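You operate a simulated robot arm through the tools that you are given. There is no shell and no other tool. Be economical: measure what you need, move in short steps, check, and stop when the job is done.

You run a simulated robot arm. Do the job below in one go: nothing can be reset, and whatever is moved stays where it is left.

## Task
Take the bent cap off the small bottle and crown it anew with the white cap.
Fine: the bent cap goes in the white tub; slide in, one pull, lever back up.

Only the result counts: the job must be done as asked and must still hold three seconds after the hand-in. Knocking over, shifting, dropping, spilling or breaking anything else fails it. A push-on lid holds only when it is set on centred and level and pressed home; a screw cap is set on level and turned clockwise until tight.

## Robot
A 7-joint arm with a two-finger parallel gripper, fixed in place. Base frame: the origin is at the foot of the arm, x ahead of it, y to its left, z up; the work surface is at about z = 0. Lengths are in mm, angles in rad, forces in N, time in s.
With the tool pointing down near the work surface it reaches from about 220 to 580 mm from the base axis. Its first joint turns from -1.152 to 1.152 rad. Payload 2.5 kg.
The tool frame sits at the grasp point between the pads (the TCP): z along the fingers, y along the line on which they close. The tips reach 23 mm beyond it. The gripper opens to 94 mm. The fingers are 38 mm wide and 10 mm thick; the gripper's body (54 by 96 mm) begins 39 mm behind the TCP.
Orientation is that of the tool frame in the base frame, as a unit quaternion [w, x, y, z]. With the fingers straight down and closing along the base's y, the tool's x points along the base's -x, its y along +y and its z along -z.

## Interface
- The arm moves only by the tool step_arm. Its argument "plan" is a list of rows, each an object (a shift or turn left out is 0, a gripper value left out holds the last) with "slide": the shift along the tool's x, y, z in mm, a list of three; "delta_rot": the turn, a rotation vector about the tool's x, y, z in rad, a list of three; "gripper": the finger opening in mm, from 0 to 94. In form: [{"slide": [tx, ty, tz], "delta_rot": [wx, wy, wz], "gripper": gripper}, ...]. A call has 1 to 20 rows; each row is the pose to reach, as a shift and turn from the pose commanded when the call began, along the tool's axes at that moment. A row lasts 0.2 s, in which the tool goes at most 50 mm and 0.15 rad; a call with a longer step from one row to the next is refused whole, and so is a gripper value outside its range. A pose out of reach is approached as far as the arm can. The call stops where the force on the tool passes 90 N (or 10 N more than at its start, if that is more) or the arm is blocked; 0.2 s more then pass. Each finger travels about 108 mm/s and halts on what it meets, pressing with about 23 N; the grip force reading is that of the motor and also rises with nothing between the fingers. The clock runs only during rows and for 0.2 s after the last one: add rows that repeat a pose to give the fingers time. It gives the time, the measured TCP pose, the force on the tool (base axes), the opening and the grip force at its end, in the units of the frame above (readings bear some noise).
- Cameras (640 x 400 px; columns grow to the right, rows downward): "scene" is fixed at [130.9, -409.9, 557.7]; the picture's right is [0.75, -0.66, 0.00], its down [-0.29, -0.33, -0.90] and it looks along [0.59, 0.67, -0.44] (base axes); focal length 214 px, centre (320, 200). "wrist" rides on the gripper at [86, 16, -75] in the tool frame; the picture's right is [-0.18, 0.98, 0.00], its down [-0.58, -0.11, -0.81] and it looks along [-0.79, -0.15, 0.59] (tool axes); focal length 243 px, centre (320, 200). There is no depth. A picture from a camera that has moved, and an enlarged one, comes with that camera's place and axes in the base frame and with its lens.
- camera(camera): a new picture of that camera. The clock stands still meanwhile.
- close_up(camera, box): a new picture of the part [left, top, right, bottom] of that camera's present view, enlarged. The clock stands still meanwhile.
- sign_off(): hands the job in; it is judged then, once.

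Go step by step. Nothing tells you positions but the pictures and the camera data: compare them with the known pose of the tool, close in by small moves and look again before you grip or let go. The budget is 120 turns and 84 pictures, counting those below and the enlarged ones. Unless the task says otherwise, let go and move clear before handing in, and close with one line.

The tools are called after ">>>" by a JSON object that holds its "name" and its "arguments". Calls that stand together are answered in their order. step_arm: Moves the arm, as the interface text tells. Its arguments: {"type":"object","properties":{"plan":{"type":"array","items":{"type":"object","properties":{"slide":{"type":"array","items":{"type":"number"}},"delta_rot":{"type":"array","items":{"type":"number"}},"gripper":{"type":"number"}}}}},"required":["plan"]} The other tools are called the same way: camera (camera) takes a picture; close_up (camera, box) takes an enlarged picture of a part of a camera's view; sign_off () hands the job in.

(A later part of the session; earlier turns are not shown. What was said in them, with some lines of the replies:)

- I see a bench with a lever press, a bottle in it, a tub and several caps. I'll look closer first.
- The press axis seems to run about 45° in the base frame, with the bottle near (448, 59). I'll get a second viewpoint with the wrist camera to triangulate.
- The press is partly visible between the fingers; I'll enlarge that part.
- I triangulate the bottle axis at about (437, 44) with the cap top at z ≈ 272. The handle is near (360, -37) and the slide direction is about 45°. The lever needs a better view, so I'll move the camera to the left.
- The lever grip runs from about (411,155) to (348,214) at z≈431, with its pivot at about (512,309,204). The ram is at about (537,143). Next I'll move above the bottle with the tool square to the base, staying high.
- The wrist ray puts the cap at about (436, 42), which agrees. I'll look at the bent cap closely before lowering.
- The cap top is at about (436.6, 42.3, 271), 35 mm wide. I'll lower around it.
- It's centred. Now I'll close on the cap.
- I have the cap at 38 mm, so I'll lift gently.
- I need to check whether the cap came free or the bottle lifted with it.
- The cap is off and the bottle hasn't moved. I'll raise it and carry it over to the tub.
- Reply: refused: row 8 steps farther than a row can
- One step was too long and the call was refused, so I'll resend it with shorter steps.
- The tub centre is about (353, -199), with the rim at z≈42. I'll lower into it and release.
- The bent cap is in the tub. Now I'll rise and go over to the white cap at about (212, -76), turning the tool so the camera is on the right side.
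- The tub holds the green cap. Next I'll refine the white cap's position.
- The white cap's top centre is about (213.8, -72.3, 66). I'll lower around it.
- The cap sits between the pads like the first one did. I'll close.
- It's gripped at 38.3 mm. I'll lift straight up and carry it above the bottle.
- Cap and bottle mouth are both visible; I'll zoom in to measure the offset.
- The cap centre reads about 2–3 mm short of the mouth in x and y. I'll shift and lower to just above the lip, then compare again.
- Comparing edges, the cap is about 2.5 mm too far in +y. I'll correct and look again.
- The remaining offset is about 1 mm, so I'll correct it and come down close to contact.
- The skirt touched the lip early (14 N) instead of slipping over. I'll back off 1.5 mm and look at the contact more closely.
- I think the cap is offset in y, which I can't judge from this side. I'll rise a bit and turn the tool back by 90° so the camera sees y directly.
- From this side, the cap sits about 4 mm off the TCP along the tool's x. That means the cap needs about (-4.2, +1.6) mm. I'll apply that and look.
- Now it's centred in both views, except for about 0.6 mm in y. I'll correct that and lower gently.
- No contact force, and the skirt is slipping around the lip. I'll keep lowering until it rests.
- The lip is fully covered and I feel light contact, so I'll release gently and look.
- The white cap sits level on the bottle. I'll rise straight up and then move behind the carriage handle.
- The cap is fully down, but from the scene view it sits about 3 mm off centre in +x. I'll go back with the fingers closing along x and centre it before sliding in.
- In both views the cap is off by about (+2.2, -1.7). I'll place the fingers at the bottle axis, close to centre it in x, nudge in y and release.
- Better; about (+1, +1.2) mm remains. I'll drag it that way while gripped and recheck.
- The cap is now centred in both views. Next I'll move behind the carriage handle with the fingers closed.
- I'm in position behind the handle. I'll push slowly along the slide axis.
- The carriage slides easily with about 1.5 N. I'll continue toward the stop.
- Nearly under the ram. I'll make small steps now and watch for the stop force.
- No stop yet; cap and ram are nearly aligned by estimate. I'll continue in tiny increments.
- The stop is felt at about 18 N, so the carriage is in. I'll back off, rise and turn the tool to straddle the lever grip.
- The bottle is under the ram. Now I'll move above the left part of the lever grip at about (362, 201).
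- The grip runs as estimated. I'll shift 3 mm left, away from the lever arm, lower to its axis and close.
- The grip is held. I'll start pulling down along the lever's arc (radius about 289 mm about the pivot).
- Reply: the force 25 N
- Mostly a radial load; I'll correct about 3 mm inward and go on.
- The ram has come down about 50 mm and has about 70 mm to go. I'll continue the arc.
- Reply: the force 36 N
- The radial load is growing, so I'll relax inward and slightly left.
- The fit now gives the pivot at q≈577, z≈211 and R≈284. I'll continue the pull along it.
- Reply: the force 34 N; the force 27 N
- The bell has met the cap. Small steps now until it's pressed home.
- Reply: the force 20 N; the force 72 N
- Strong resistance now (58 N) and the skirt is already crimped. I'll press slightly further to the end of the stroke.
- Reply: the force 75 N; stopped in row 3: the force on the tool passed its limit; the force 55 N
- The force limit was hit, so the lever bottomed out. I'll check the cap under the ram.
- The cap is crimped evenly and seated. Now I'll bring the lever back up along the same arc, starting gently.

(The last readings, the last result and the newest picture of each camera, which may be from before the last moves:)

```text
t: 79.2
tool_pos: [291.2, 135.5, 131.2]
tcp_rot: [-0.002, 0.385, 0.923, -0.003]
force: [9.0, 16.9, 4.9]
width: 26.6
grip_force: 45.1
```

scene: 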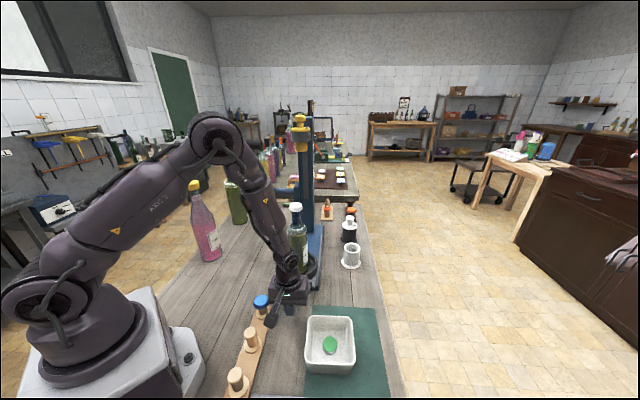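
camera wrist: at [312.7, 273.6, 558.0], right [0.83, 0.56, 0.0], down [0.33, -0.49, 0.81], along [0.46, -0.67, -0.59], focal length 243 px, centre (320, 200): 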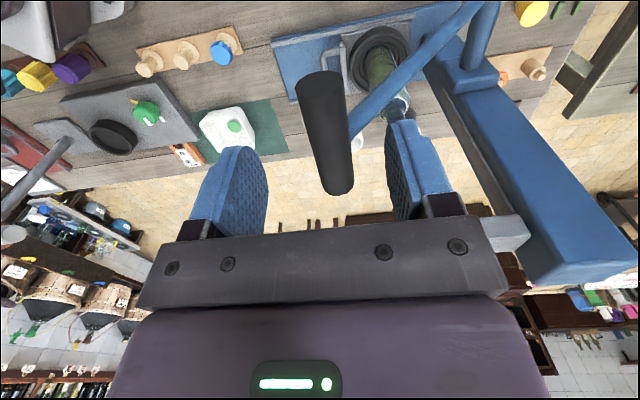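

>>> {"name": "step_arm", "arguments": {"plan": [{"slide": [0, -1, -11.2]}, {"slide": [0, -3.5, -22.4]}, {"slide": [0, -5.5, -33.7]}, {"slide": [0, -6.7, -45.1]}, {"slide": [0, -7.6, -56.5]}, {"slide": [0, -8.1, -68]}, {"slide": [0, -8, -79.5]}, {"slide": [0, -7.6, -90.9]}, {"slide": [0, -7.6, -90.9]}]}}

```text
t: 81.2
tool_pos: [287.3, 132.2, 223.0]
tcp_rot: [0.002, 0.384, 0.923, 0.001]
force: [29.0, 40.5, -8.2]
width: 26.8
grip_force: 45.1
```

>>> {"name": "step_arm", "arguments": {"plan": [{"slide": [0, 4, 0]}, {"slide": [0, 5, -11.4]}, {"slide": [0, 6.3, -22.8]}, {"slide": [0, 8.2, -34]}, {"slide": [0, 10.4, -45.4]}, {"slide": [0, 13.2, -56.4]}, {"slide": [0, 16.3, -67.5]}, {"slide": [0, 16.3, -67.5]}]}}

```text
t: 83.0
tool_pos: [298.5, 142.1, 288.4]
tcp_rot: [-0.002, 0.385, 0.923, -0.004]
force: [12.2, 31.8, -12.9]
width: 31.9
grip_force: 16.0
```

The finger opening changed, so I'll relax the radial load and let the fingers settle.

>>> {"name": "step_arm", "arguments": {"plan": [{"slide": [0.7, 2, 0], "gripper": 18}, {"slide": [1, 3.5, 0]}, {"slide": [1, 3.5, 0]}, {"slide": [1, 3.5, 0]}]}}

>>> {"name": "close_up", "arguments": {"camera": "scene", "box": [210, 100, 340, 240]}}

```text
t: 84.0
tool_pos: [299.4, 144.1, 288.4]
tcp_rot: [-0.003, 0.386, 0.922, -0.005]
force: [8.2, 20.6, -8.8]
width: 26.9
grip_force: 43.8
```

```text
2.86 times, centred on (275, 170) of scene
camera zoom: at [131.0, -409.8, 557.7], right [0.75, -0.66, 0.0], down [-0.29, -0.33, -0.9], along [0.59, 0.67, -0.44], focal length 613 px, centre (449, 286)
```

zoom: 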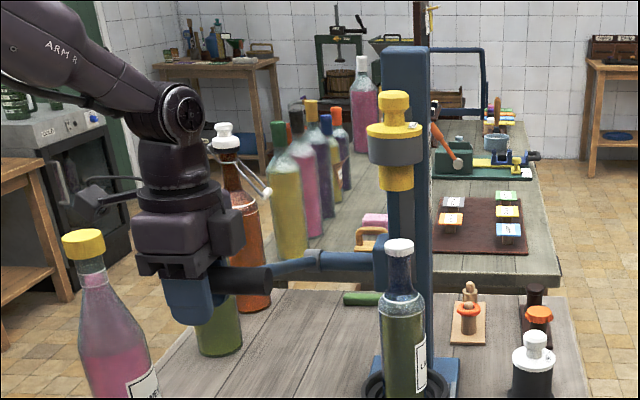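

>>> {"name": "step_arm", "arguments": {"plan": [{"slide": [0.5, 2, 0]}, {"slide": [0.5, 5.6, -10.8]}, {"slide": [0.5, 9.6, -21.6]}, {"slide": [0.5, 14.2, -32.2]}, {"slide": [0.5, 19, -42.6]}, {"slide": [0.5, 19, -42.6]}]}}

```text
t: 85.4
tool_pos: [313.6, 157.5, 331.8]
tcp_rot: [-0.003, 0.386, 0.922, -0.006]
force: [-3.7, -15.0, 4.6]
width: 26.7
grip_force: 44.8
```

>>> {"name": "step_arm", "arguments": {"plan": [{"slide": [0, 4, -9.8]}, {"slide": [0, 9.1, -19.5]}, {"slide": [0, 15, -28.7]}, {"slide": [0, 21.1, -37.8]}, {"slide": [0, 27.7, -46.5]}, {"slide": [0, 34.6, -55.1]}, {"slide": [0, 34.6, -55.1]}]}}

```text
t: 87.0
tool_pos: [338.7, 183.1, 385.3]
tcp_rot: [-0.004, 0.385, 0.923, -0.004]
force: [33.4, 10.2, -29.8]
width: 26.8
grip_force: 45.1
```

>>> {"name": "step_arm", "arguments": {"plan": [{"slide": [0, 3, 2.6]}, {"slide": [0, 10, -5.6]}, {"slide": [0, 17.8, -13.6]}, {"slide": [0, 25.5, -21.3]}, {"slide": [0, 33, -28.2]}, {"slide": [0, 33, -28.2]}]}}

```text
t: 88.4
tool_pos: [362.2, 207.8, 416.3]
tcp_rot: [-0.003, 0.386, 0.923, -0.005]
force: [-18.8, -18.3, 29.1]
width: 26.8
grip_force: 44.9
```

>>> {"name": "step_arm", "arguments": {"plan": [{"slide": [0, -1, -2.3]}, {"slide": [0, 1, -4.5]}, {"slide": [0, 2.6, -6.2]}, {"slide": [0, 2.6, -6.2]}]}}

```text
t: 89.4
tool_pos: [361.3, 207.2, 417.1]
tcp_rot: [-0.01, 0.385, 0.923, -0.013]
force: [-35.5, -19.7, -27.2]
width: 26.7
grip_force: 45.1
```

The lever is back against its upper stop. I'll relax, open and lift clear.

>>> {"name": "step_arm", "arguments": {"plan": [{"slide": [0, -2, 3]}, {"slide": [0, -2.6, 4]}, {"slide": [0, -2.6, 4], "gripper": 40}, {"slide": [0, -2.6, 4], "gripper": 66}, {"slide": [0, -2.6, 4], "gripper": 66}, {"slide": [0, -2.6, -15]}, {"slide": [0, -2.6, -45]}, {"slide": [0, -2.6, -80]}, {"slide": [0, -2.6, -120]}, {"slide": [40, -2.6, -130]}, {"slide": [40, -30, -130]}, {"slide": [40, -70, -130]}, {"slide": [40, -110, -130]}]}}

>>> {"name": "camera", "arguments": {"camera": "scene"}}

```text
t: 92.2
tool_pos: [260.0, 157.6, 549.2]
tcp_rot: [-0.004, 0.386, 0.922, -0.004]
force: [-0.2, 0.1, -0.3]
width: 66.0
grip_force: 0.0
```

```text
0 pictures are left
```

scene: 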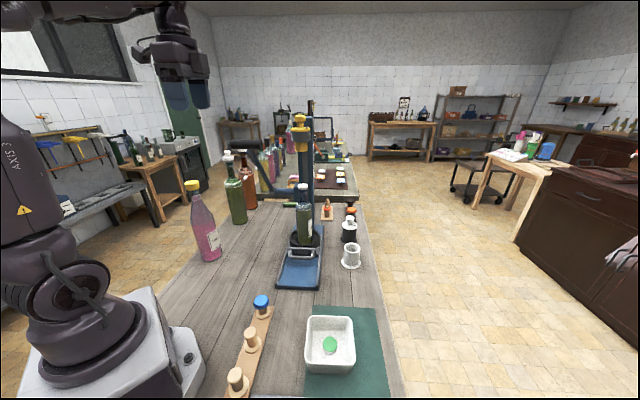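

The final picture shows the lever up, the bottle crowned in the press, the green cap in the tub and nothing else disturbed. I'm handing the job in.

>>> {"name": "sign_off", "arguments": {}}

```text
The job is handed in.
```

The bent green cap is in the white tub. The small bottle was slid in and crowned with the white cap in one pull, and the lever is back up.
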